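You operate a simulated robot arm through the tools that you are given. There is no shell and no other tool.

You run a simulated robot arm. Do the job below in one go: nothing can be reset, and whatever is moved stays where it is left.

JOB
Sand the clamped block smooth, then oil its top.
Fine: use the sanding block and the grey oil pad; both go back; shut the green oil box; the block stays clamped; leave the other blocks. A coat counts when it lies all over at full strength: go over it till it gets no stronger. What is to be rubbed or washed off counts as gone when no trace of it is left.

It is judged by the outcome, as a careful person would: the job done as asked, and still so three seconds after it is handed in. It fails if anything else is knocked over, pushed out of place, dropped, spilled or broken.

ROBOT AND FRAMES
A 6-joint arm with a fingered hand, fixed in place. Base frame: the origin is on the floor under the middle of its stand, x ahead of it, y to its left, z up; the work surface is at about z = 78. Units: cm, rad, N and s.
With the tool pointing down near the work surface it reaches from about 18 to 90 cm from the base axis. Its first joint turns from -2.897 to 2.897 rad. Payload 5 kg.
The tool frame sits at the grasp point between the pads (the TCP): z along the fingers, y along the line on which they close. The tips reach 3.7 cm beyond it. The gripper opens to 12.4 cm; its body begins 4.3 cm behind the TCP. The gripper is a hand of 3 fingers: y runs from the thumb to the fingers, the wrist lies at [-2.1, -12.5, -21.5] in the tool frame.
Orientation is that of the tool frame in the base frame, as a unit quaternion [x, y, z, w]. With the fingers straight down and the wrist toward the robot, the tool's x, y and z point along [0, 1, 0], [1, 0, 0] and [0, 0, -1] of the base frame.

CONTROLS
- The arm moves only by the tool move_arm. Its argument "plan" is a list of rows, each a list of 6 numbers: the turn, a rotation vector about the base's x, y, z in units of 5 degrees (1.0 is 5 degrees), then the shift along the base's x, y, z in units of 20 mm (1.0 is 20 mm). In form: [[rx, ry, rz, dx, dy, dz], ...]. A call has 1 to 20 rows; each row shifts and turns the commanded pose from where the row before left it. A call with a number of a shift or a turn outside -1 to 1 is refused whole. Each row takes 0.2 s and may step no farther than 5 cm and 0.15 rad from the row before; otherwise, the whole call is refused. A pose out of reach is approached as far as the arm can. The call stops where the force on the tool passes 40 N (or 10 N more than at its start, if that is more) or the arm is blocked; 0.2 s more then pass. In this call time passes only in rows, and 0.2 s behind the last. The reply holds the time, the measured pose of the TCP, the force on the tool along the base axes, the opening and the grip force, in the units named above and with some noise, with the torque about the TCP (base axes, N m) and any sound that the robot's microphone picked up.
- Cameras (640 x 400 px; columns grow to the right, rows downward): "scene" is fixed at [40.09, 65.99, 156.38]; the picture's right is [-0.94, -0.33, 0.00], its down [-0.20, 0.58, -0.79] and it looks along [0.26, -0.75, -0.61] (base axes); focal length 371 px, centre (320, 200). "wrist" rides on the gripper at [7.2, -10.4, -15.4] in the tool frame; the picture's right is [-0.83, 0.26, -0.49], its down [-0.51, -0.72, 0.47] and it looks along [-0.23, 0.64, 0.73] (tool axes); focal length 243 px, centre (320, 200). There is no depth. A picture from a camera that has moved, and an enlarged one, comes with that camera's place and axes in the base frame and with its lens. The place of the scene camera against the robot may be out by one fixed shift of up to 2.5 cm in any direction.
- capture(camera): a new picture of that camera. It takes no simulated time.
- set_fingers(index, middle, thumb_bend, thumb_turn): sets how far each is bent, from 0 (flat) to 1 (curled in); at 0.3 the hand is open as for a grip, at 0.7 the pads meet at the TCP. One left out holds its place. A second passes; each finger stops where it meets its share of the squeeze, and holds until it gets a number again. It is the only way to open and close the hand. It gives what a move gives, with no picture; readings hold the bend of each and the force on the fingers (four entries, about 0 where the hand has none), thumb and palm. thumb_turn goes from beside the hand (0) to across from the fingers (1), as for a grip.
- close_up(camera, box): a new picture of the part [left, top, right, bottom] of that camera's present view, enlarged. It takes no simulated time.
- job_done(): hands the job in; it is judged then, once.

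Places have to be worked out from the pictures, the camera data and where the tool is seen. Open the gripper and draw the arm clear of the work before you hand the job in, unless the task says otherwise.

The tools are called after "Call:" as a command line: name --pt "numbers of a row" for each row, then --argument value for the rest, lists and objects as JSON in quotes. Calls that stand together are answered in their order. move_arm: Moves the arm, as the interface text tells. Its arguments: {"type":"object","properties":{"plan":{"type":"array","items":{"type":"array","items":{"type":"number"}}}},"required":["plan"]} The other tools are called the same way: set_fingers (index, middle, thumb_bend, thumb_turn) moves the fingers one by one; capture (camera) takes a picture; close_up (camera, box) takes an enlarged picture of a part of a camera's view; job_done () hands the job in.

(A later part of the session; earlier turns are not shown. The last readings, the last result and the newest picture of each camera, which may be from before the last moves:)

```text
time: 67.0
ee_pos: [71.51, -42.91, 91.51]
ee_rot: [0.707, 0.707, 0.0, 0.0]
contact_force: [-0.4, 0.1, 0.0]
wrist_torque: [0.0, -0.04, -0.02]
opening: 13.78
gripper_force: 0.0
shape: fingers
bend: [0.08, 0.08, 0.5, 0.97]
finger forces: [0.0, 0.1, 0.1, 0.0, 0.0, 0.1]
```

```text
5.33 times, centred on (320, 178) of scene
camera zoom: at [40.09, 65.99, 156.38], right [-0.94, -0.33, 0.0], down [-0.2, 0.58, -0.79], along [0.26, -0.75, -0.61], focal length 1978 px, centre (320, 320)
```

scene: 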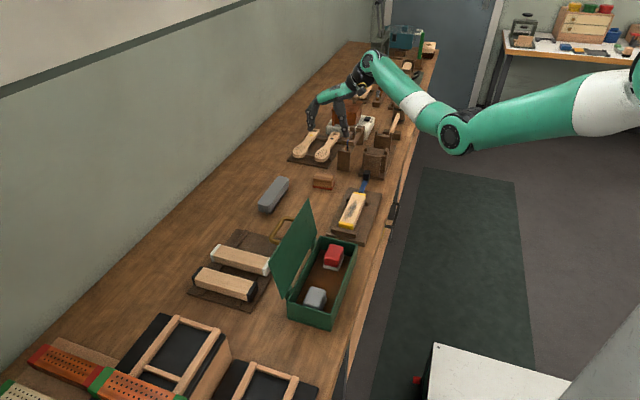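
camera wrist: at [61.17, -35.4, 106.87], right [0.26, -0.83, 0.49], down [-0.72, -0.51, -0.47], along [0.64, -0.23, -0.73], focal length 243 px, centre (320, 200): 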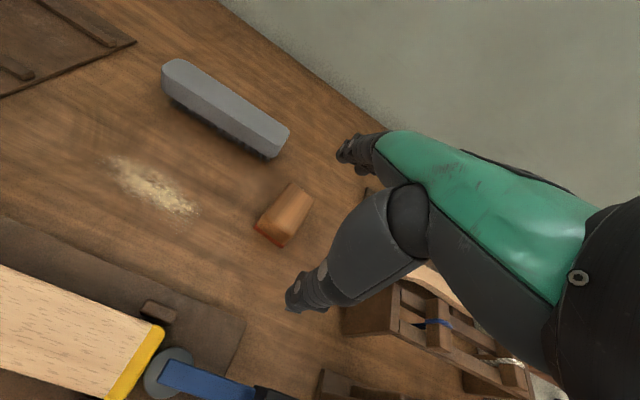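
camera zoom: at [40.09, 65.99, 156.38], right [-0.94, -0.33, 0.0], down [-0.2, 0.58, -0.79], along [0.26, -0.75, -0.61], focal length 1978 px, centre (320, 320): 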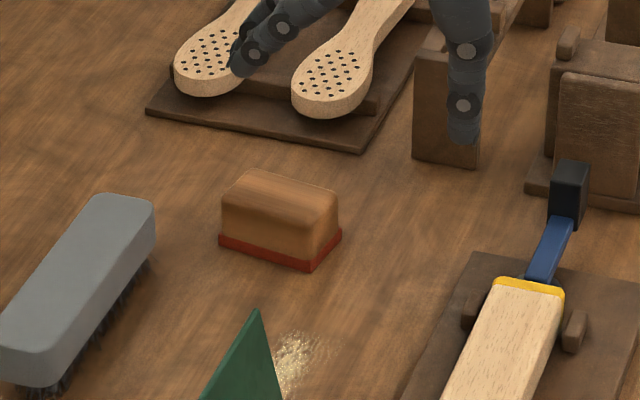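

The sanding block sits at its place (within about 1 cm). Now I reset the hand opening and move up and over to view the green box from above.

Call:
set_fingers --index 0.3 --middle 0.3 --thumb_bend 0.3

Call:
move_arm --pt "0 0 0 -0.2 0.5 1" --pt "0 0 0 -0.2 0.8 1" --pt "0 0 0 -0.3 1 1" --pt "0 0 0 -0.3 1 1" --pt "0 0 0 -0.3 1 1" --pt "0 0 0 -0.3 1 1" --pt "0 0 0 -0.3 1 0.8" --pt "0 0 0 -0.3 1 0.4" --pt "0 0 0 -0.3 1 0" --pt "0 0 0 -0.3 1 0" --pt "0 0 0 -0.3 1 0" --pt "0 0 0 -0.3 1 0" --pt "0 0 0 -0.3 1 0" --pt "0 0 0 -0.3 1 0" --pt "0 0 0 -0.3 1 0" --pt "0 0 0 -0.3 1 0" --pt "0 0 0 -0.3 1 0" --pt "0 0 0 -0.3 1 0"

Call:
capture --camera "wrist"

Call:
capture --camera "scene"

```text
time: 68.0
ee_pos: [71.4, -42.72, 91.65]
ee_rot: [0.707, 0.707, 0.0, -0.001]
contact_force: [0.2, -0.7, -0.2]
wrist_torque: [-0.01, 0.02, -0.01]
opening: 12.87
gripper_force: 0.1
shape: fingers
bend: [0.3, 0.3, 0.3, 0.97]
finger forces: [0.0, 0.0, 0.0, 0.0, 0.1, 0.1]
```

```text
time: 71.8
ee_pos: [61.2, -8.13, 105.98]
ee_rot: [0.707, 0.708, 0.0, 0.001]
contact_force: [-0.5, 0.8, 0.3]
wrist_torque: [0.03, 0.02, -0.01]
opening: 12.88
gripper_force: 0.0
shape: fingers
bend: [0.3, 0.3, 0.3, 0.97]
finger forces: [0.0, 0.0, 0.1, 0.1, 0.1, 0.1]
```

```text
taken
camera wrist: at [50.87, -0.75, 121.32], right [0.26, -0.83, 0.49], down [-0.72, -0.51, -0.47], along [0.64, -0.23, -0.73], focal length 243 px, centre (320, 200)
```

wrist: 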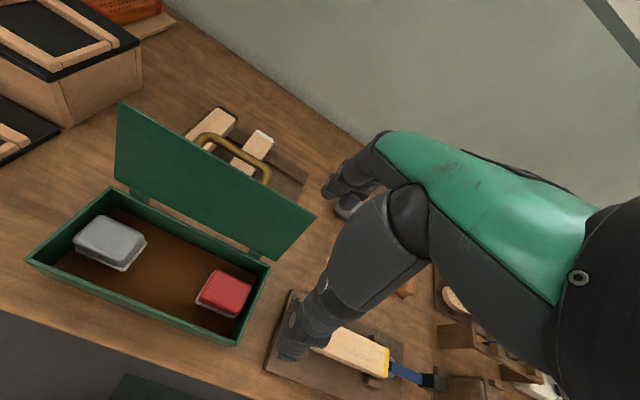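

```text
taken
```

scene: 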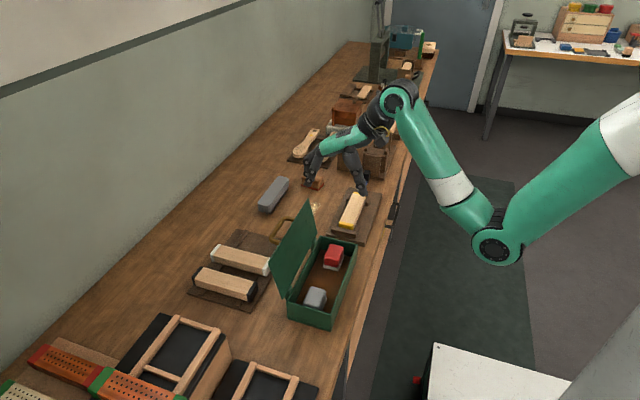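

Good view of the open box with both pads. I zoom in to measure the box walls, lid and the grey pad.

Call:
close_up --camera "wrist" --box '[10, 90, 330, 350]'

Call:
close_up --camera "wrist" --box '[50, 195, 170, 290]'

Call:
close_up --camera "scene" --box '[270, 220, 370, 340]'

```text
1.54 times, centred on (170, 220) of wrist
camera zoom: at [50.87, -0.75, 121.32], right [0.26, -0.83, 0.49], down [-0.72, -0.51, -0.47], along [0.64, -0.23, -0.73], focal length 373 px, centre (551, 169)
```

zoom: 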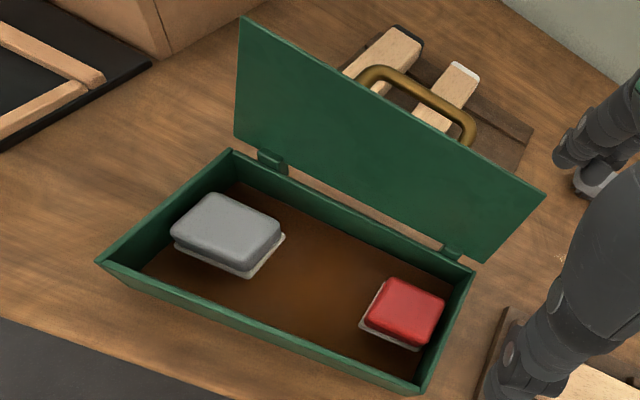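

```text
4.21 times, centred on (110, 242) of wrist
camera zoom: at [50.87, -0.75, 121.32], right [0.26, -0.83, 0.49], down [-0.72, -0.51, -0.47], along [0.64, -0.23, -0.73], focal length 1022 px, centre (1204, 21)
```

zoom: 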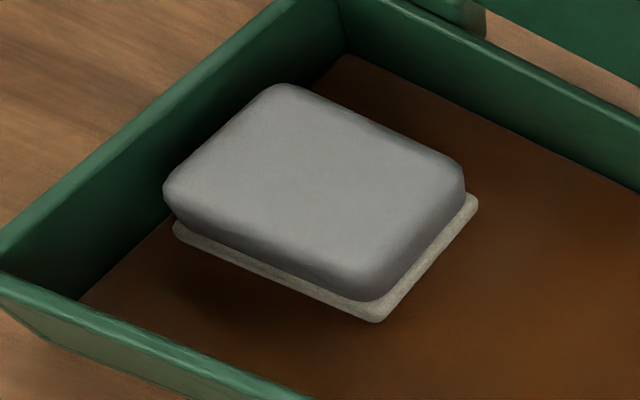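

```text
3.33 times, centred on (320, 280) of scene
camera zoom: at [40.09, 65.99, 156.38], right [-0.94, -0.33, 0.0], down [-0.2, 0.58, -0.79], along [0.26, -0.75, -0.61], focal length 1236 px, centre (320, -67)
```

zoom: 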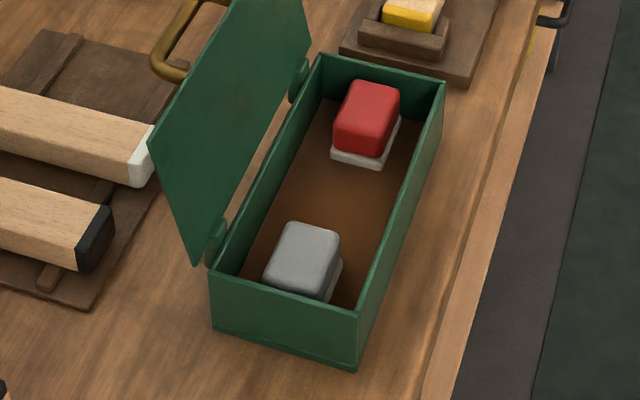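

The box rim is near z 84.3 (x 54.6–65.8, y −8.5 to 15.9). The grey pad is about 4.6 × 6.3 cm, centred near (60.4, 12.1) with its top near z 82.3. There is just room for the fingers on both x sides, so I pre-shape a narrow opening and move above it.

Call:
set_fingers --index 0.54 --middle 0.54 --thumb_bend 0.52

Call:
move_arm --pt "0 0 0 0 1 0" --pt "0 0 0 0 1 0" --pt "0 0 0 0 1 0" --pt "0 0 0 0 1 0" --pt "0 0 0 0 1 0" --pt "0 0 0 0 1 0" --pt "0 0 0 0 1 0" --pt "0 0 0 0 1 0" --pt "0 0 0 -0.1 1 0" --pt "0 0 0 -0.1 0.8 -0.5" --pt "0 0 0 -0.1 0 -1" --pt "0 0 0 0 0 -1" --pt "0 0 0 0 0 -1" --pt "0 0 0 0 0 -1"

Call:
close_up --camera "scene" --box '[250, 200, 400, 340]'

Call:
capture --camera "wrist"

```text
time: 72.8
ee_pos: [61.25, -8.17, 106.09]
ee_rot: [0.707, 0.707, 0.0, 0.0]
contact_force: [0.1, 0.1, -0.8]
wrist_torque: [0.02, 0.0, 0.02]
opening: 5.89
gripper_force: 0.1
shape: fingers
bend: [0.54, 0.54, 0.52, 0.97]
finger forces: [0.0, 0.0, 0.0, 0.0, 0.0, 0.0]
```

```text
time: 75.8
ee_pos: [60.48, 11.52, 96.92]
ee_rot: [0.707, 0.707, 0.0, 0.0]
contact_force: [-0.9, 0.6, 0.3]
wrist_torque: [0.02, 0.0, 0.0]
opening: 5.9
gripper_force: 0.1
shape: fingers
bend: [0.54, 0.54, 0.52, 0.97]
finger forces: [0.1, 0.0, 0.0, 0.1, 0.1, 0.0]
```

```text
2.86 times, centred on (325, 270) of scene
camera zoom: at [40.09, 65.99, 156.38], right [-0.94, -0.33, 0.0], down [-0.2, 0.58, -0.79], along [0.26, -0.75, -0.61], focal length 1059 px, centre (306, 0)
```

zoom: 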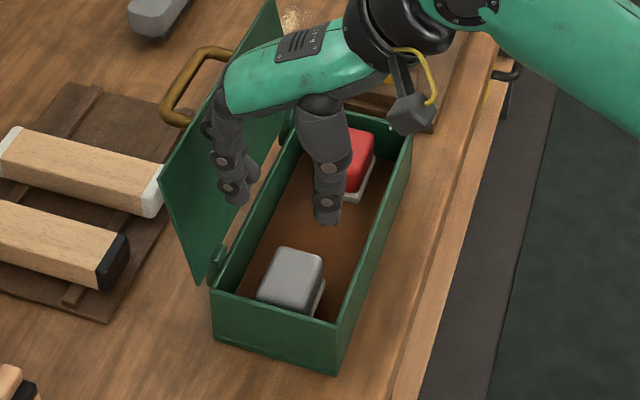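

```text
taken
camera wrist: at [50.23, 18.87, 112.32], right [0.26, -0.83, 0.49], down [-0.72, -0.51, -0.47], along [0.64, -0.23, -0.73], focal length 243 px, centre (320, 200)
```

wrist: 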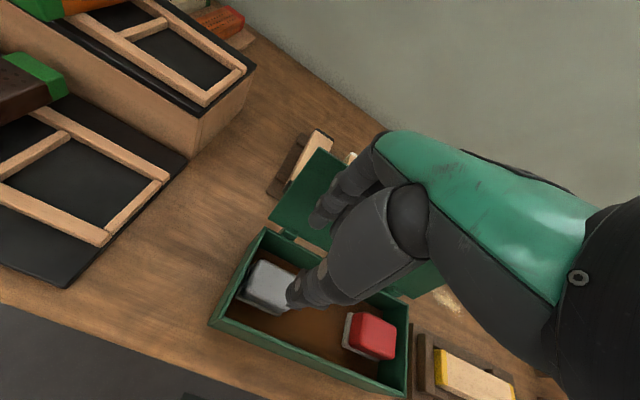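

The hand is centred over the pad, but the finger knuckles will come close to the open lid. I descend partway (tips just above the rim) to check clearances.

Call:
move_arm --pt "0 0 0 0 0 -0.9" --pt "0 0 0 0 0 -0.9" --pt "0 0 0 0 0 -0.9" --pt "0 0 0 0 0 -0.7"

Call:
close_up --camera "scene" --box '[265, 210, 375, 330]'

Call:
close_up --camera "wrist" --box '[180, 130, 460, 350]'

```text
time: 76.8
ee_pos: [60.55, 11.56, 90.23]
ee_rot: [0.707, 0.707, 0.001, 0.0]
contact_force: [-0.3, -0.8, -0.4]
wrist_torque: [-0.02, -0.03, -0.06]
opening: 5.88
gripper_force: 0.4
shape: fingers
bend: [0.54, 0.54, 0.52, 0.97]
finger forces: [0.1, 0.8, 0.1, 0.0, 0.0, 0.1]
```

```text
3.33 times, centred on (320, 270) of scene
camera zoom: at [40.09, 65.99, 156.38], right [-0.94, -0.33, 0.0], down [-0.2, 0.58, -0.79], along [0.26, -0.75, -0.61], focal length 1236 px, centre (320, -33)
```

zoom: 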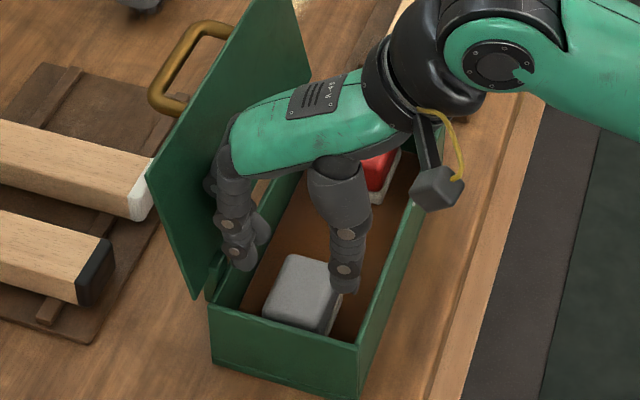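

```text
1.82 times, centred on (320, 240) of wrist
camera zoom: at [50.2, 18.85, 105.52], right [0.26, -0.83, 0.49], down [-0.72, -0.51, -0.47], along [0.64, -0.23, -0.73], focal length 441 px, centre (320, 127)
```

zoom: 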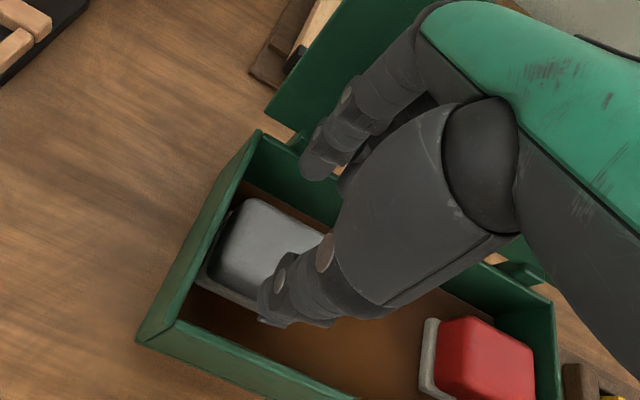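

The middle finger already brushes the lid (0.8 N), so a grip across x doesn't fit beside the open lid. I back up to a safe height and turn the hand by +90°, so that thumb and fingers work along the box's length instead.

Call:
move_arm --pt "0 0 0 -0.1 0 0.6" --pt "0 0 0 -0.1 0 1" --pt "0 0 0 0 0 1" --pt "0 0 0 0 0 1" --pt "0 0 0 0 0 1" --pt "0 0 0 0 -0.5 1" --pt "0 0 0 0 -0.8 1" --pt "0 0 0 0 -0.8 0.6"

Call:
close_up --camera "scene" --box '[250, 190, 400, 340]'

```text
time: 78.6
ee_pos: [60.29, 7.24, 104.65]
ee_rot: [0.707, 0.707, 0.0, 0.0]
contact_force: [-0.6, 0.0, -0.8]
wrist_torque: [0.0, 0.0, -0.03]
opening: 5.91
gripper_force: 0.0
shape: fingers
bend: [0.54, 0.54, 0.52, 0.97]
finger forces: [0.0, 0.2, 0.1, 0.0, 0.0, 0.0]
```

```text
2.67 times, centred on (325, 265) of scene
camera zoom: at [40.09, 65.99, 156.38], right [-0.94, -0.33, 0.0], down [-0.2, 0.58, -0.79], along [0.26, -0.75, -0.61], focal length 989 px, centre (307, 27)
```

zoom: 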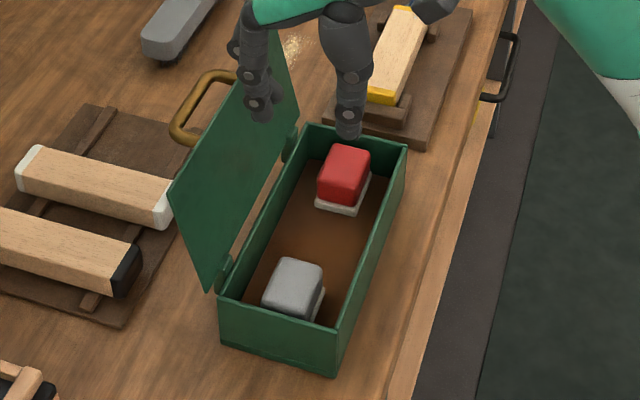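

Box and lid are unchanged. Now I rotate the hand about the vertical in steps, checking reach.

Call:
move_arm --pt "0 0 1 0 0 0" --pt "0 0 1 0 0 0" --pt "0 0 1 0 0 0" --pt "0 0 1 0 0 0" --pt "0 0 1 0 0 0" --pt "0 0 1 0 0 0"

```text
time: 80.0
ee_pos: [60.13, 7.23, 104.61]
ee_rot: [0.5, 0.866, 0.0, 0.0]
contact_force: [0.6, -0.7, -0.1]
wrist_torque: [0.01, 0.02, -0.02]
opening: 5.9
gripper_force: 0.0
shape: fingers
bend: [0.54, 0.54, 0.52, 0.97]
finger forces: [0.1, 0.0, 0.0, 0.1, 0.0, 0.1]
```

No reach problem; I continue to the full 90°.

Call:
move_arm --pt "0 0 1 0 0 0" --pt "0 0 1 0 0 0" --pt "0 0 1 0 0 0" --pt "0 0 1 0 0 0" --pt "0 0 1 0 0 0" --pt "0 0 1 0 0 0" --pt "0 0 1 0 0 0" --pt "0 0 1 0 0 0" --pt "0 0 1 0 0 0" --pt "0 0 1 0 0 0" --pt "0 0 1 0 0 0" --pt "0 0 1 0 0 0"

Call:
capture --camera "scene"

Call:
capture --camera "wrist"

```text
time: 82.6
ee_pos: [63.09, 9.55, 100.3]
ee_rot: [-0.001, 1.0, 0.001, 0.002]
contact_force: [0.8, 0.4, -0.2]
wrist_torque: [0.02, 0.0, 0.0]
opening: 5.9
gripper_force: 0.0
shape: fingers
bend: [0.54, 0.54, 0.52, 0.97]
finger forces: [0.0, 0.0, 0.0, 0.0, 0.0, 0.1]
out of reach, approached as far as the arm can: row 9, 10, 11, 12
```

```text
taken
```

scene: 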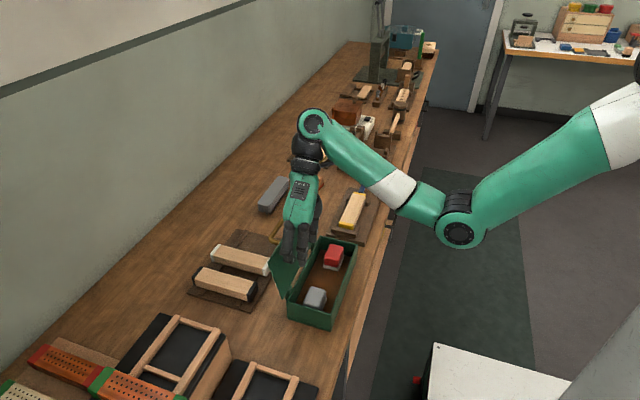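

```text
taken
camera wrist: at [55.79, -0.8, 115.66], right [0.83, 0.26, 0.5], down [0.51, -0.72, -0.47], along [0.23, 0.64, -0.73], focal length 243 px, centre (320, 200)
```

wrist: 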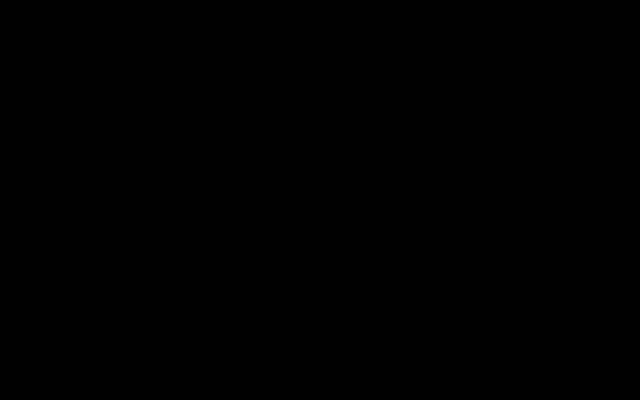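

The 90° orientation is reached but at the edge of a joint limit (position slid a little, and the wrist camera is blocked by the forearm). I test whether lower down this orientation is better reachable.

Call:
move_arm --pt "0 0 0 -0.5 -0.25 -0.5" --pt "0 0 0 -0.5 -0.25 -0.5" --pt "0 0 0 -0.5 -0.25 -0.5"

Call:
capture --camera "wrist"

Call:
close_up --camera "scene" --box '[240, 90, 480, 340]'

```text
time: 83.4
ee_pos: [59.98, 7.98, 97.36]
ee_rot: [0.0, 1.0, 0.0, 0.0]
contact_force: [-0.2, -0.3, -0.3]
wrist_torque: [-0.01, -0.02, -0.01]
opening: 5.88
gripper_force: 0.0
shape: fingers
bend: [0.54, 0.54, 0.52, 0.97]
finger forces: [0.1, 0.0, 0.0, 0.0, 0.0, 0.0]
```

```text
taken
camera wrist: at [52.84, -2.28, 112.73], right [0.83, 0.26, 0.49], down [0.51, -0.72, -0.47], along [0.23, 0.64, -0.73], focal length 243 px, centre (320, 200)
```

wrist: 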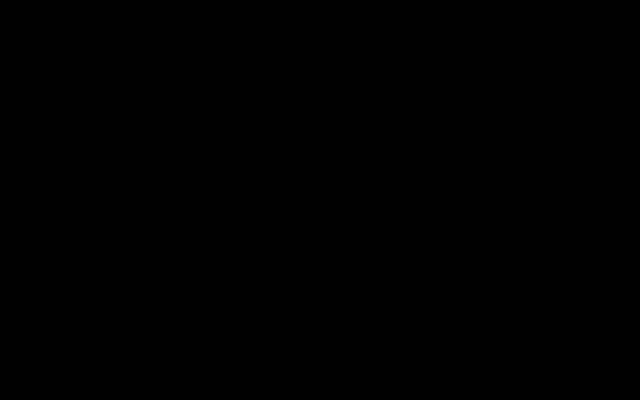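

```text
1.60 times, centred on (360, 215) of scene
camera zoom: at [40.09, 65.99, 156.38], right [-0.94, -0.33, 0.0], down [-0.2, 0.58, -0.79], along [0.26, -0.75, -0.61], focal length 593 px, centre (256, 176)
```

zoom: 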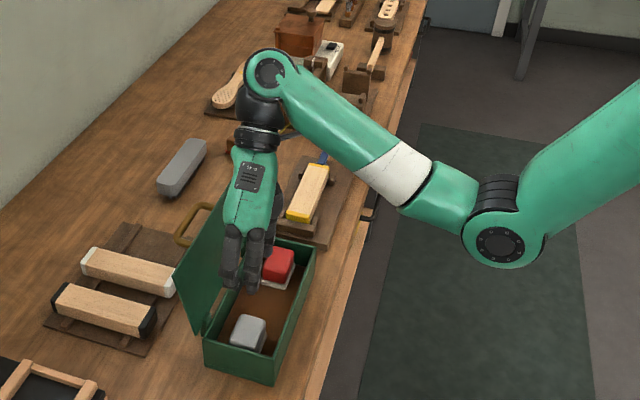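

Lower down this orientation is fully reachable. I'll bring the fingertips together, press lightly on top of the grey pad and slide it along the box toward −y to make room for the fingers; first I move above it.

Call:
set_fingers --index 0.62 --middle 0.62 --thumb_bend 0.62

Call:
move_arm --pt "0 0 0 0.1 0.7 -0.6" --pt "0 0 0 0.1 0.7 -0.8" --pt "0 0 0 0 0.6 -0.9" --pt "0 0 0 0 0 -0.9"

Call:
close_up --camera "scene" --box '[260, 210, 380, 340]'

```text
time: 84.4
ee_pos: [59.93, 7.99, 97.51]
ee_rot: [0.0, 1.0, 0.0, 0.0]
contact_force: [0.1, 0.3, 0.3]
wrist_torque: [0.02, 0.0, -0.03]
opening: 3.12
gripper_force: 0.0
shape: fingers
bend: [0.62, 0.62, 0.62, 0.97]
finger forces: [0.0, 0.0, 0.0, 0.0, 0.1, 0.0]
```

```text
time: 85.4
ee_pos: [60.46, 12.03, 90.94]
ee_rot: [0.0, 1.0, 0.0, 0.0]
contact_force: [-0.3, -0.1, -0.5]
wrist_torque: [-0.02, 0.01, -0.02]
opening: 3.1
gripper_force: 0.2
shape: fingers
bend: [0.62, 0.62, 0.62, 0.97]
finger forces: [0.1, 0.0, 0.0, 0.0, 0.0, 0.0]
```

```text
3.08 times, centred on (320, 275) of scene
camera zoom: at [40.09, 65.99, 156.38], right [-0.94, -0.33, 0.0], down [-0.2, 0.58, -0.79], along [0.26, -0.75, -0.61], focal length 1141 px, centre (320, -31)
```

zoom: 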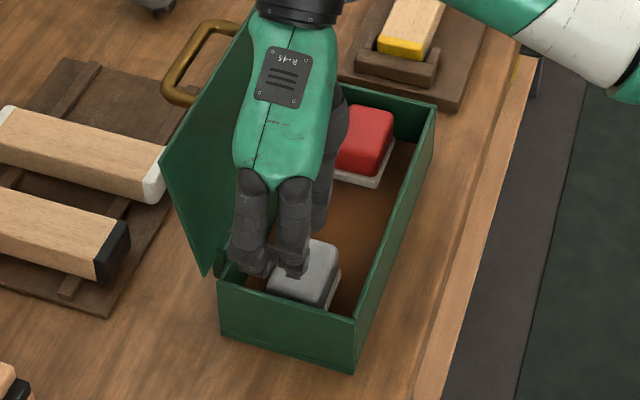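

The two fingers sit about 1.3 cm to the +x side of the TCP line, so I shift the hand 1.35 cm toward −x to centre on the pad, then lower toward its top.

Call:
move_arm --pt "0 0 0 -0.68 0 0" --pt "0 0 0 0 0 -0.8" --pt "0 0 0 0 0 -0.8" --pt "0 0 0 0 0 -0.3"

Call:
close_up --camera "scene" --box '[260, 210, 380, 340]'

```text
time: 86.2
ee_pos: [59.24, 12.18, 88.49]
ee_rot: [-0.001, 1.0, 0.002, 0.005]
contact_force: [-1.3, -0.5, 8.3]
wrist_torque: [-0.05, 0.12, -0.06]
opening: 3.05
gripper_force: 4.5
shape: fingers
bend: [0.63, 0.62, 0.62, 0.97]
finger forces: [3.3, 0.8, 0.0, 0.0, 4.1, 0.0]
stopped in row 4: the force on the tool passed its limit at 51 N (the readings are from after the stop); the commanded pose is now the measured one
```

```text
3.08 times, centred on (320, 275) of scene
camera zoom: at [40.09, 65.99, 156.38], right [-0.94, -0.33, 0.0], down [-0.2, 0.58, -0.79], along [0.26, -0.75, -0.61], focal length 1141 px, centre (320, -31)
```

zoom: 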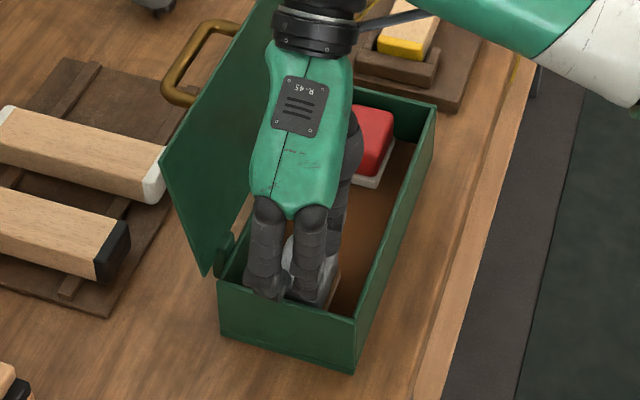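

The fingertips met the pad's top (the move stopped itself on force; now about 8 N remains, thumb and index on the pad). With this light pressure I drag toward −y and see whether the pad follows.

Call:
move_arm --pt "0 0 0 0 -0.25 0" --pt "0 0 0 0 -0.25 0" --pt "0 0 0 0 -0.25 0" --pt "0 0 0 0 -0.25 0"

Call:
close_up --camera "scene" --box '[260, 210, 380, 340]'

```text
time: 87.2
ee_pos: [59.18, 10.14, 88.56]
ee_rot: [-0.002, 1.0, 0.004, 0.006]
contact_force: [2.1, 9.3, 27.4]
wrist_torque: [1.54, 0.26, -0.2]
opening: 4.59
gripper_force: 14.0
shape: fingers
bend: [0.52, 0.62, 0.62, 0.97]
finger forces: [27.0, 0.6, 0.1, 0.0, 0.0, 0.0]
```

```text
3.08 times, centred on (320, 275) of scene
camera zoom: at [40.09, 65.99, 156.38], right [-0.94, -0.33, 0.0], down [-0.2, 0.58, -0.79], along [0.26, -0.75, -0.61], focal length 1141 px, centre (320, -31)
```

zoom: 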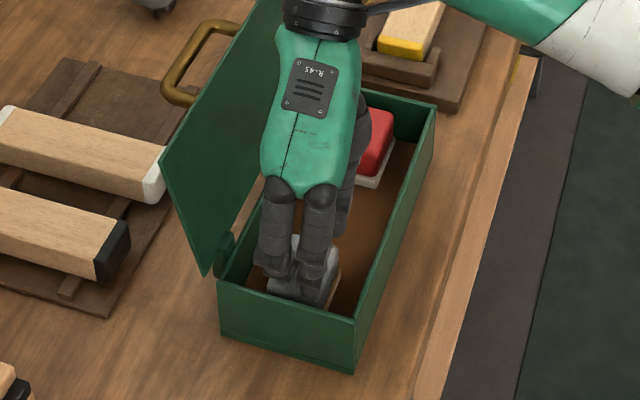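

The pad stayed put while the index finger was bent back (27 N). I lift off, close the fingers fully against the thumb to make them a stiff unit, and will try again pressing with the closed tips.

Call:
move_arm --pt "0 0 0 0 0.3 0.5" --pt "0 0 0 0 0.3 0.7"

Call:
set_fingers --index 0.85 --middle 0.85 --thumb_bend 0.85

Call:
close_up --camera "scene" --box '[260, 210, 380, 340]'

```text
time: 87.8
ee_pos: [59.18, 11.29, 90.69]
ee_rot: [-0.001, 1.0, 0.002, 0.002]
contact_force: [0.0, 0.1, 0.4]
wrist_torque: [0.01, -0.02, 0.02]
opening: 3.04
gripper_force: 0.1
shape: fingers
bend: [0.62, 0.62, 0.62, 0.97]
finger forces: [0.0, 0.0, 0.0, 0.1, 0.1, 0.0]
```

```text
time: 88.8
ee_pos: [59.16, 11.36, 90.87]
ee_rot: [-0.001, 1.0, 0.002, 0.004]
contact_force: [-0.9, 0.8, -0.5]
wrist_torque: [-0.01, 0.04, 0.0]
opening: 0.01
gripper_force: 0.0
shape: fingers
bend: [0.8, 0.85, 0.8, 0.97]
finger forces: [0.0, 0.0, 0.0, 0.0, 0.1, 0.0]
```

```text
3.08 times, centred on (320, 275) of scene
camera zoom: at [40.09, 65.99, 156.38], right [-0.94, -0.33, 0.0], down [-0.2, 0.58, -0.79], along [0.26, -0.75, -0.61], focal length 1141 px, centre (320, -31)
```

zoom: 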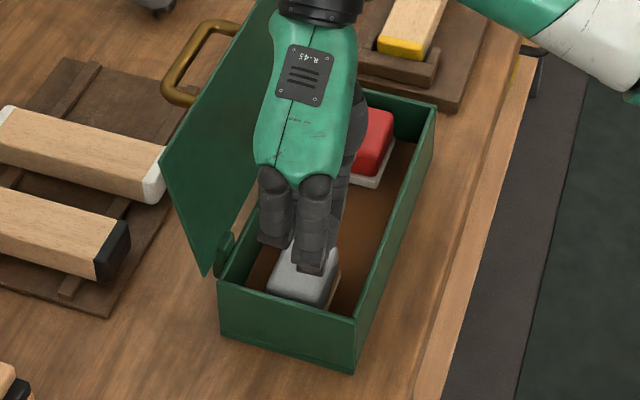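

The fingers are closed into one unit. I lower stepwise onto the pad's top near its left part.

Call:
move_arm --pt "0 0 0 0.2 0.4 -0.5" --pt "0 0 0 0 0 -0.3"

Call:
move_arm --pt "0 0 0 0 0 -0.2"

Call:
move_arm --pt "0 0 0 0 0 -0.2"

```text
time: 89.5
ee_pos: [59.68, 12.18, 89.26]
ee_rot: [-0.001, 1.0, 0.003, 0.004]
contact_force: [-0.1, 0.4, -0.3]
wrist_torque: [-0.04, -0.02, -0.01]
opening: 0.0
gripper_force: 0.0
shape: fingers
bend: [0.81, 0.85, 0.8, 0.97]
finger forces: [0.0, 0.1, 0.0, 0.0, 0.1, 0.0]
```

```text
time: 89.8
ee_pos: [59.59, 12.18, 88.81]
ee_rot: [-0.001, 1.0, 0.002, 0.003]
contact_force: [0.5, -0.1, -0.4]
wrist_torque: [-0.05, 0.06, 0.03]
opening: 0.0
gripper_force: 0.0
shape: fingers
bend: [0.81, 0.85, 0.8, 0.97]
finger forces: [0.0, 0.1, 0.0, 0.0, 0.1, 0.0]
```

```text
time: 90.2
ee_pos: [59.59, 12.26, 88.3]
ee_rot: [-0.001, 1.0, 0.002, 0.004]
contact_force: [-0.3, 0.0, 0.3]
wrist_torque: [0.01, 0.01, -0.04]
opening: 0.0
gripper_force: 0.2
shape: fingers
bend: [0.81, 0.85, 0.8, 0.97]
finger forces: [0.0, 0.0, 0.0, 0.0, 0.0, 0.0]
```

No contact yet at z 88.3; I keep lowering in 3 mm steps.

Call:
move_arm --pt "0 0 0 0 0 -0.15"

Call:
move_arm --pt "0 0 0 0 0 -0.15"

Call:
move_arm --pt "0 0 0 0 0 -0.15"

```text
time: 90.7
ee_pos: [59.65, 12.03, 88.2]
ee_rot: [-0.001, 1.0, 0.002, 0.004]
contact_force: [-0.5, -0.5, 0.3]
wrist_torque: [0.02, -0.01, -0.01]
opening: 0.0
gripper_force: 0.0
shape: fingers
bend: [0.81, 0.85, 0.8, 0.97]
finger forces: [0.0, 0.0, 0.0, 0.0, 0.0, 0.1]
```

```text
time: 91.0
ee_pos: [59.48, 12.18, 87.87]
ee_rot: [-0.001, 1.0, 0.003, 0.004]
contact_force: [0.2, 0.1, -0.1]
wrist_torque: [-0.06, -0.02, 0.03]
opening: 0.0
gripper_force: 0.0
shape: fingers
bend: [0.81, 0.85, 0.8, 0.97]
finger forces: [0.1, 0.0, 0.0, 0.0, 0.0, 0.0]
```

```text
time: 91.5
ee_pos: [59.64, 12.17, 87.44]
ee_rot: [-0.001, 1.0, 0.003, 0.003]
contact_force: [1.2, -0.6, 0.4]
wrist_torque: [0.0, 0.01, 0.05]
opening: 0.0
gripper_force: 0.2
shape: fingers
bend: [0.81, 0.85, 0.8, 0.97]
finger forces: [0.0, 0.1, 0.0, 0.0, 0.0, 0.0]
```

Still free at 87.4; I continue down in small steps.

Call:
move_arm --pt "0 0 0 0 0 -0.15"

Call:
move_arm --pt "0 0 0 0 0 -0.15"

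Call:
move_arm --pt "0 0 0 0 0 -0.15"

Call:
close_up --camera "scene" --box '[260, 210, 380, 340]'

```text
time: 91.8
ee_pos: [59.67, 12.14, 87.35]
ee_rot: [-0.001, 1.0, 0.003, 0.004]
contact_force: [0.9, -1.8, 9.2]
wrist_torque: [0.02, 0.17, 0.03]
opening: 0.01
gripper_force: 0.0
shape: fingers
bend: [0.82, 0.85, 0.82, 0.97]
finger forces: [0.0, 0.0, 0.0, 0.0, 0.0, 0.0]
```

```text
time: 92.2
ee_pos: [59.68, 12.11, 87.04]
ee_rot: [0.0, 1.0, 0.003, 0.005]
contact_force: [0.4, -8.6, 20.5]
wrist_torque: [0.11, 0.46, 0.16]
opening: 0.0
gripper_force: 0.1
shape: fingers
bend: [0.83, 0.85, 0.84, 0.97]
finger forces: [0.0, 0.0, 0.0, 0.0, 0.1, 0.0]
```

```text
time: 92.7
ee_pos: [59.92, 11.99, 86.99]
ee_rot: [-0.001, 1.0, 0.003, 0.007]
contact_force: [-2.5, -3.8, 15.5]
wrist_torque: [0.22, 0.29, 0.12]
opening: 0.0
gripper_force: 0.0
shape: fingers
bend: [0.84, 0.85, 0.84, 0.97]
finger forces: [0.0, 0.0, 0.1, 0.0, 0.1, 0.0]
stopped in row 1: the force on the tool passed its limit at 42 N (the readings are from after the stop); the commanded pose is now the measured one
```

```text
3.08 times, centred on (320, 275) of scene
camera zoom: at [40.09, 65.99, 156.38], right [-0.94, -0.33, 0.0], down [-0.2, 0.58, -0.79], along [0.26, -0.75, -0.61], focal length 1141 px, centre (320, -31)
```

zoom: 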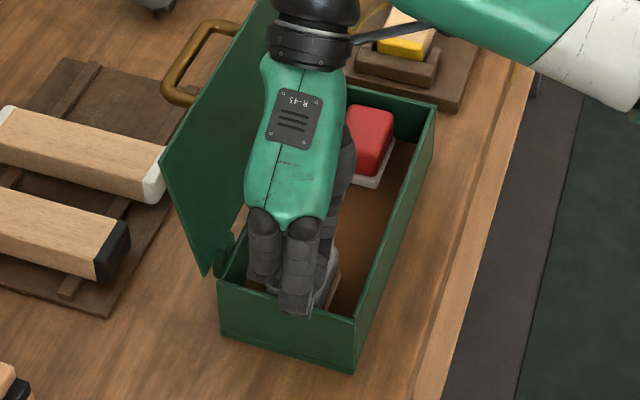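

The −y side force suggests the curled finger backs may be touching the left wall's rim rather than only the pad. I lift, shift 2 cm toward −y, and press again there.

Call:
move_arm --pt "0 0 0 0 0 0.6" --pt "0 0 0 -0.1 -0.5 0" --pt "0 0 0 0 -0.5 0" --pt "0 0 0 0 0 -0.4"

Call:
move_arm --pt "0 0 0 0 0 -0.15"

Call:
move_arm --pt "0 0 0 0 0 -0.15"

Call:
close_up --camera "scene" --box '[260, 210, 380, 340]'

```text
time: 93.7
ee_pos: [59.75, 10.07, 87.26]
ee_rot: [0.0, 1.0, 0.003, 0.006]
contact_force: [0.3, -0.2, -0.9]
wrist_torque: [0.03, 0.05, -0.01]
opening: 0.0
gripper_force: 0.0
shape: fingers
bend: [0.84, 0.85, 0.83, 0.97]
finger forces: [0.1, 0.0, 0.0, 0.0, 0.0, 0.1]
```

```text
time: 94.1
ee_pos: [59.67, 10.1, 87.02]
ee_rot: [0.0, 1.0, 0.004, 0.007]
contact_force: [-0.9, -4.1, 11.3]
wrist_torque: [0.09, 0.25, 0.11]
opening: 0.01
gripper_force: 0.0
shape: fingers
bend: [0.84, 0.85, 0.83, 0.97]
finger forces: [0.0, 0.0, 0.0, 0.1, 0.0, 0.0]
```

```text
time: 94.5
ee_pos: [59.74, 10.04, 86.86]
ee_rot: [0.0, 1.0, 0.003, 0.009]
contact_force: [0.6, -10.1, 31.0]
wrist_torque: [0.28, 0.6, 0.15]
opening: 0.0
gripper_force: 22.4
shape: fingers
bend: [0.84, 0.85, 0.86, 0.97]
finger forces: [0.0, 0.1, 0.1, 0.0, 45.0, 0.0]
```

```text
3.08 times, centred on (320, 275) of scene
camera zoom: at [40.09, 65.99, 156.38], right [-0.94, -0.33, 0.0], down [-0.2, 0.58, -0.79], along [0.26, -0.75, -0.61], focal length 1141 px, centre (320, -31)
```

zoom: 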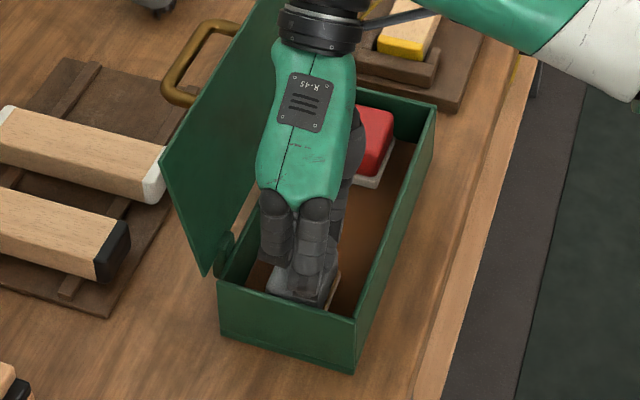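

Same contact height at both positions, so it is the pad's top. With moderate pressure I now drag toward −y with the closed, stiff fingers.

Call:
move_arm --pt "0 0 0 0 -0.2 0.05" --pt "0 0 0 0 -0.25 0" --pt "0 0 0 0 -0.25 0" --pt "0 0 0 0 -0.25 0" --pt "0 0 0 0 -0.25 0" --pt "0 0 0 0 -0.25 0"

Call:
close_up --camera "scene" --box '[260, 210, 380, 340]'

```text
time: 95.9
ee_pos: [59.61, 7.25, 86.8]
ee_rot: [0.0, 1.0, 0.003, 0.005]
contact_force: [-0.3, 4.3, 18.6]
wrist_torque: [0.48, 0.36, -0.07]
opening: 0.02
gripper_force: 14.5
shape: fingers
bend: [0.84, 0.85, 0.86, 0.97]
finger forces: [0.0, 0.1, 0.0, 0.0, 29.9, 0.0]
```

```text
3.08 times, centred on (320, 275) of scene
camera zoom: at [40.09, 65.99, 156.38], right [-0.94, -0.33, 0.0], down [-0.2, 0.58, -0.79], along [0.26, -0.75, -0.61], focal length 1141 px, centre (320, -31)
```

zoom: 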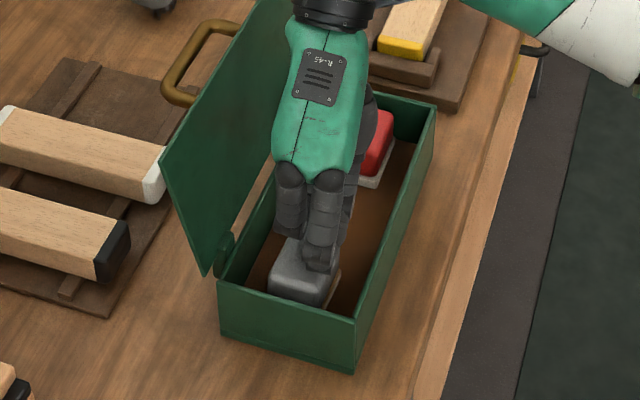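

I check closely whether the pad moved.

Call:
close_up --camera "scene" --box '[290, 260, 350, 320]'

```text
6.67 times, centred on (320, 290) of scene
camera zoom: at [40.09, 65.99, 156.38], right [-0.94, -0.33, 0.0], down [-0.2, 0.58, -0.79], along [0.26, -0.75, -0.61], focal length 2472 px, centre (320, -400)
```

zoom: 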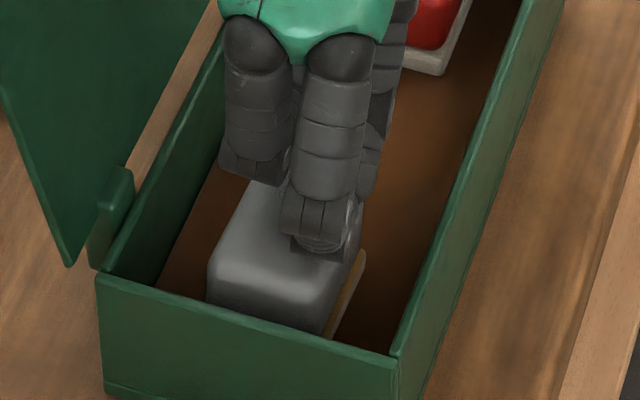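

The tips just slid over the pad without moving it. Better idea: with the fingers open, hook their tips over the pad's rounded left edge, in the small gap by the wall, and pull toward −y. I lift and re-shape the hand for that.

Call:
move_arm --pt "0 0 0 0 0 0.6" --pt "0 0 0 0 0 1" --pt "0 0 0 0 0 1"

Call:
set_fingers --index 0.32 --middle 0.32 --thumb_bend 0.6

Call:
close_up --camera "scene" --box '[270, 220, 370, 330]'

```text
time: 96.7
ee_pos: [59.54, 7.07, 91.86]
ee_rot: [0.0, 1.0, 0.003, 0.006]
contact_force: [-0.3, 0.3, -0.7]
wrist_torque: [0.02, -0.02, 0.01]
opening: 0.0
gripper_force: 0.0
shape: fingers
bend: [0.84, 0.85, 0.83, 0.97]
finger forces: [0.0, 0.1, 0.0, 0.0, 0.0, 0.1]
```

```text
time: 97.7
ee_pos: [59.73, 7.12, 91.93]
ee_rot: [-0.001, 1.0, 0.004, 0.006]
contact_force: [-0.4, 0.4, -0.8]
wrist_torque: [-0.01, 0.0, -0.04]
opening: 7.99
gripper_force: 0.1
shape: fingers
bend: [0.32, 0.32, 0.6, 0.97]
finger forces: [0.0, 0.0, 0.0, 0.1, 0.0, 0.0]
```

```text
3.64 times, centred on (320, 275) of scene
camera zoom: at [40.09, 65.99, 156.38], right [-0.94, -0.33, 0.0], down [-0.2, 0.58, -0.79], along [0.26, -0.75, -0.61], focal length 1348 px, centre (320, -73)
```

zoom: 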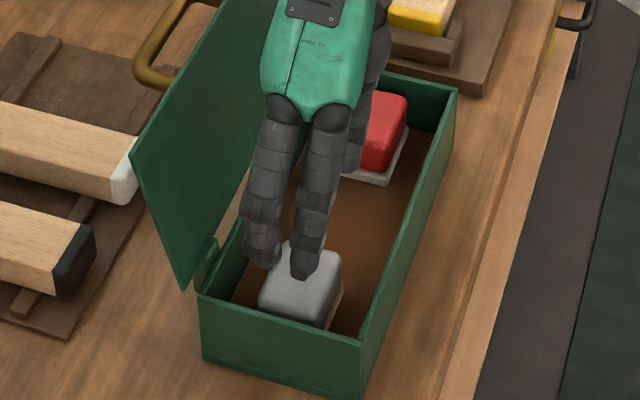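

The pad is unmoved; its top stands slightly above the rim with roughly a 0.9 cm gap to the left wall. I lower the open fingers toward that gap in stages, checking alignment.

Call:
move_arm --pt "0 0 0 -0.2 -0.3 -0.6" --pt "0 0 0 0 0 -0.6"

Call:
close_up --camera "scene" --box '[285, 250, 350, 320]'

```text
time: 98.3
ee_pos: [59.22, 6.53, 89.51]
ee_rot: [0.0, 1.0, 0.004, 0.005]
contact_force: [-0.7, -0.2, 0.0]
wrist_torque: [0.02, 0.01, 0.01]
opening: 7.97
gripper_force: 0.0
shape: fingers
bend: [0.32, 0.32, 0.6, 0.97]
finger forces: [0.1, 0.0, 0.1, 0.0, 0.0, 0.0]
```

```text
5.71 times, centred on (318, 285) of scene
camera zoom: at [40.09, 65.99, 156.38], right [-0.94, -0.33, 0.0], down [-0.2, 0.58, -0.79], along [0.26, -0.75, -0.61], focal length 2119 px, centre (334, -286)
```

zoom: 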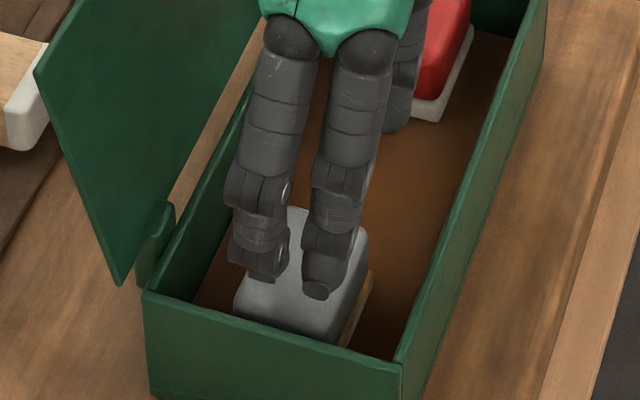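

Index and middle tips are just above the pad near its left edge. I shift +0.7 cm in y toward the gap and lower in small steps until contact.

Call:
move_arm --pt "0 0 0 0 0.4 -0.3" --pt "0 0 0 0 0 -0.25"

Call:
move_arm --pt "0 0 0 0 0 -0.2"

Call:
close_up --camera "scene" --box '[285, 250, 350, 320]'

```text
time: 98.9
ee_pos: [59.3, 7.4, 88.53]
ee_rot: [0.0, 1.0, 0.003, 0.006]
contact_force: [-0.7, 0.3, 1.6]
wrist_torque: [0.05, 0.02, -0.02]
opening: 7.96
gripper_force: 0.0
shape: fingers
bend: [0.32, 0.32, 0.6, 0.97]
finger forces: [0.0, 0.0, 0.0, 0.0, 0.0, 0.0]
```

```text
time: 99.3
ee_pos: [59.21, 7.43, 88.17]
ee_rot: [0.001, 1.0, 0.004, 0.007]
contact_force: [0.7, -0.7, 1.2]
wrist_torque: [0.04, 0.0, -0.02]
opening: 7.95
gripper_force: 0.9
shape: fingers
bend: [0.32, 0.32, 0.6, 0.97]
finger forces: [0.1, 1.1, 0.1, 0.1, 0.0, 0.0]
```

```text
5.71 times, centred on (318, 285) of scene
camera zoom: at [40.09, 65.99, 156.38], right [-0.94, -0.33, 0.0], down [-0.2, 0.58, -0.79], along [0.26, -0.75, -0.61], focal length 2119 px, centre (334, -286)
```

zoom: 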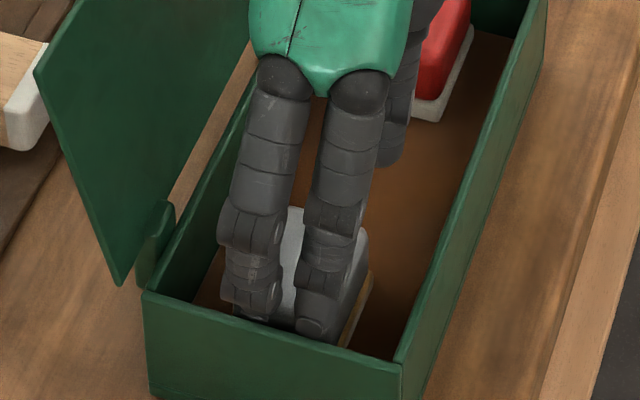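

The tips are right at the gap between pad and wall, middle finger barely touching. I lower 3 mm more and then pull gently toward −y.

Call:
move_arm --pt "0 0 0 0 0 -0.15"

Call:
move_arm --pt "0 0 0 0 -0.15 -0.1"

Call:
close_up --camera "scene" --box '[285, 250, 350, 320]'

```text
time: 99.7
ee_pos: [59.27, 7.35, 88.02]
ee_rot: [-0.001, 1.0, 0.003, 0.007]
contact_force: [-0.4, -1.6, 15.4]
wrist_torque: [1.03, -0.17, 0.02]
opening: 8.02
gripper_force: 8.0
shape: fingers
bend: [0.32, 0.31, 0.6, 0.97]
finger forces: [1.8, 13.8, 0.1, 0.1, 0.0, 0.1]
```

```text
time: 100.1
ee_pos: [59.26, 7.14, 87.8]
ee_rot: [-0.001, 1.0, 0.005, 0.008]
contact_force: [-0.5, -0.8, 28.3]
wrist_torque: [2.0, -0.32, 0.02]
opening: 8.2
gripper_force: 13.6
shape: fingers
bend: [0.31, 0.3, 0.6, 0.97]
finger forces: [4.4, 23.8, 0.1, 0.0, 0.0, 0.1]
```

```text
5.71 times, centred on (318, 285) of scene
camera zoom: at [40.09, 65.99, 156.38], right [-0.94, -0.33, 0.0], down [-0.2, 0.58, -0.79], along [0.26, -0.75, -0.61], focal length 2119 px, centre (334, -286)
```

zoom: 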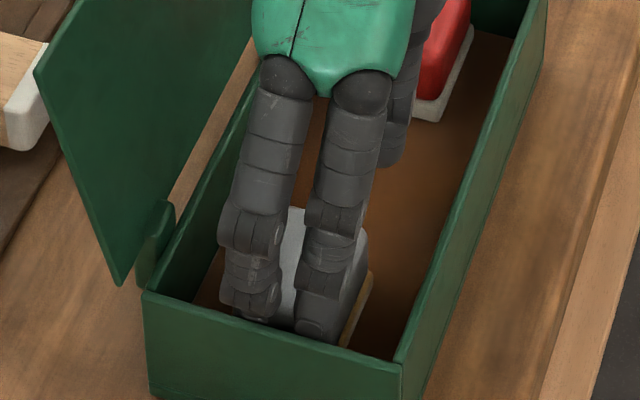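

Torque tells me the contact is on the pad's top edge at y≈14.3 and that the fingers straddle the TCP in x, so the hand is about 0.8 cm too far toward −x. I lift slightly, shift +0.8 cm x and +0.6 cm y, and lower again to engage the rounded edge.

Call:
move_arm --pt "0 0 0 0 0 0.35" --pt "0 0 0 0.4 0.37 0" --pt "0 0 0 0 0 -0.2"

Call:
move_arm --pt "0 0 0 0 0 -0.12"

Call:
move_arm --pt "0 0 0 0 0 -0.12"

```text
time: 100.9
ee_pos: [60.03, 7.85, 88.02]
ee_rot: [-0.001, 1.0, 0.003, 0.007]
contact_force: [-6.7, -8.7, 23.0]
wrist_torque: [1.28, 0.03, 0.43]
opening: 7.72
gripper_force: 13.8
shape: fingers
bend: [0.34, 0.32, 0.6, 0.97]
finger forces: [6.8, 20.3, 0.0, 0.0, 0.0, 0.1]
```

```text
time: 101.4
ee_pos: [60.2, 7.92, 87.91]
ee_rot: [-0.001, 1.0, 0.004, 0.009]
contact_force: [-7.2, -5.8, 15.7]
wrist_torque: [0.84, 0.1, 0.44]
opening: 7.71
gripper_force: 10.8
shape: fingers
bend: [0.34, 0.32, 0.6, 0.97]
finger forces: [6.9, 14.4, 0.0, 0.0, 0.0, 0.0]
stopped in row 1: the force on the tool passed its limit at 41 N (the readings are from after the stop); the commanded pose is now the measured one
```

```text
time: 101.9
ee_pos: [60.36, 7.91, 87.91]
ee_rot: [-0.001, 1.0, 0.006, 0.01]
contact_force: [-6.9, -6.4, 15.9]
wrist_torque: [0.82, 0.14, 0.48]
opening: 7.73
gripper_force: 10.7
shape: fingers
bend: [0.34, 0.32, 0.6, 0.97]
finger forces: [8.6, 13.6, 0.0, 0.0, 0.1, 0.0]
stopped in row 1: the force on the tool passed its limit at 41 N (the readings are from after the stop); the commanded pose is now the measured one
```

The tips now rest on the wall's rim: the gap is too narrow for hooking. I'll go back to gripping across x, using the facts learned (the pad top is about level with the rim, so only ~2 cm depth is needed). First I lift and close the fingers.

Call:
move_arm --pt "0 0 0 -0.2 -0.3 0.5" --pt "0 0 0 -0.3 -0.5 1" --pt "0 0 0 -0.5 -0.5 1" --pt "0 0 0 -0.5 0 1" --pt "0 0 0 0 0 1"

Call:
set_fingers --index 0.5 --middle 0.5 --thumb_bend 0.6

Call:
close_up --camera "scene" --box '[270, 220, 370, 330]'

```text
time: 103.1
ee_pos: [57.8, 5.69, 95.79]
ee_rot: [0.0, 1.0, 0.006, 0.011]
contact_force: [0.1, -1.0, 0.3]
wrist_torque: [0.0, 0.01, 0.0]
opening: 7.98
gripper_force: 0.0
shape: fingers
bend: [0.32, 0.32, 0.6, 0.97]
finger forces: [0.1, 0.1, 0.0, 0.0, 0.1, 0.0]
out of reach, approached as far as the arm can: row 5
```

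```text
time: 104.1
ee_pos: [57.76, 5.78, 95.86]
ee_rot: [-0.001, 1.0, 0.005, 0.01]
contact_force: [0.3, 0.1, -0.6]
wrist_torque: [0.02, 0.0, 0.04]
opening: 5.23
gripper_force: 0.1
shape: fingers
bend: [0.5, 0.5, 0.6, 0.97]
finger forces: [0.0, 0.0, 0.1, 0.0, 0.0, 0.1]
```

```text
3.64 times, centred on (320, 275) of scene
camera zoom: at [40.09, 65.99, 156.38], right [-0.94, -0.33, 0.0], down [-0.2, 0.58, -0.79], along [0.26, -0.75, -0.61], focal length 1348 px, centre (320, -73)
```

zoom: 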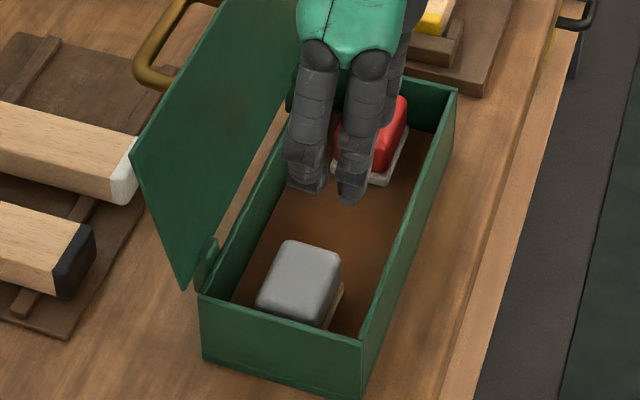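

Box and pad are where they were. I rotate the hand back to its original yaw, here clear of the lid.

Call:
move_arm --pt "0 0 -1 0 0 0" --pt "0 0 -1 0 0 0" --pt "0 0 -1 0 0 0" --pt "0 0 -1 0 0 0" --pt "0 0 -1 0 0 0" --pt "0 0 -1 0 0 0" --pt "0 0 -1 0 0 0" --pt "0 0 -1 0 0 0" --pt "0 0 -1 0 0 0" --pt "0 0 -1 0 0 0" --pt "0 0 -1 0 0 0" --pt "0 0 -1 0 0 0" --pt "0 0 -1 0 0 0" --pt "0 0 -1 0 0 0" --pt "0 0 -1 0 0 0" --pt "0 0 -1 0 0 0" --pt "0 0 -1 0 0 0" --pt "0 0 -1 0 0 0"

Call:
capture --camera "wrist"

```text
time: 107.9
ee_pos: [57.8, 5.8, 95.73]
ee_rot: [0.707, 0.707, -0.003, 0.011]
contact_force: [-0.2, 0.3, 0.5]
wrist_torque: [0.04, 0.0, 0.0]
opening: 5.23
gripper_force: 0.0
shape: fingers
bend: [0.5, 0.5, 0.6, 0.97]
finger forces: [0.0, 0.0, 0.0, 0.0, 0.1, 0.0]
```

```text
taken
camera wrist: at [47.31, 13.46, 110.9], right [0.26, -0.82, 0.51], down [-0.72, -0.52, -0.47], along [0.65, -0.25, -0.72], focal length 243 px, centre (320, 200)
```

wrist: 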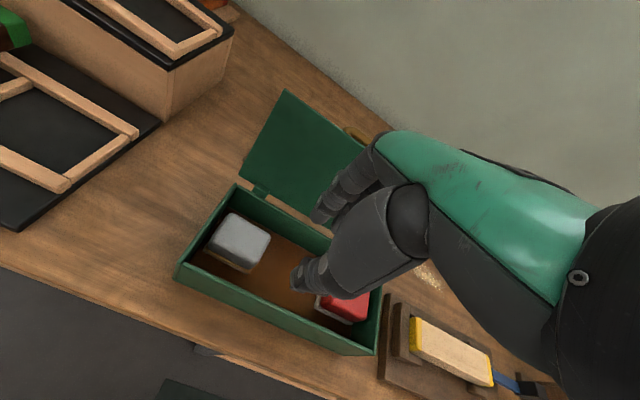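

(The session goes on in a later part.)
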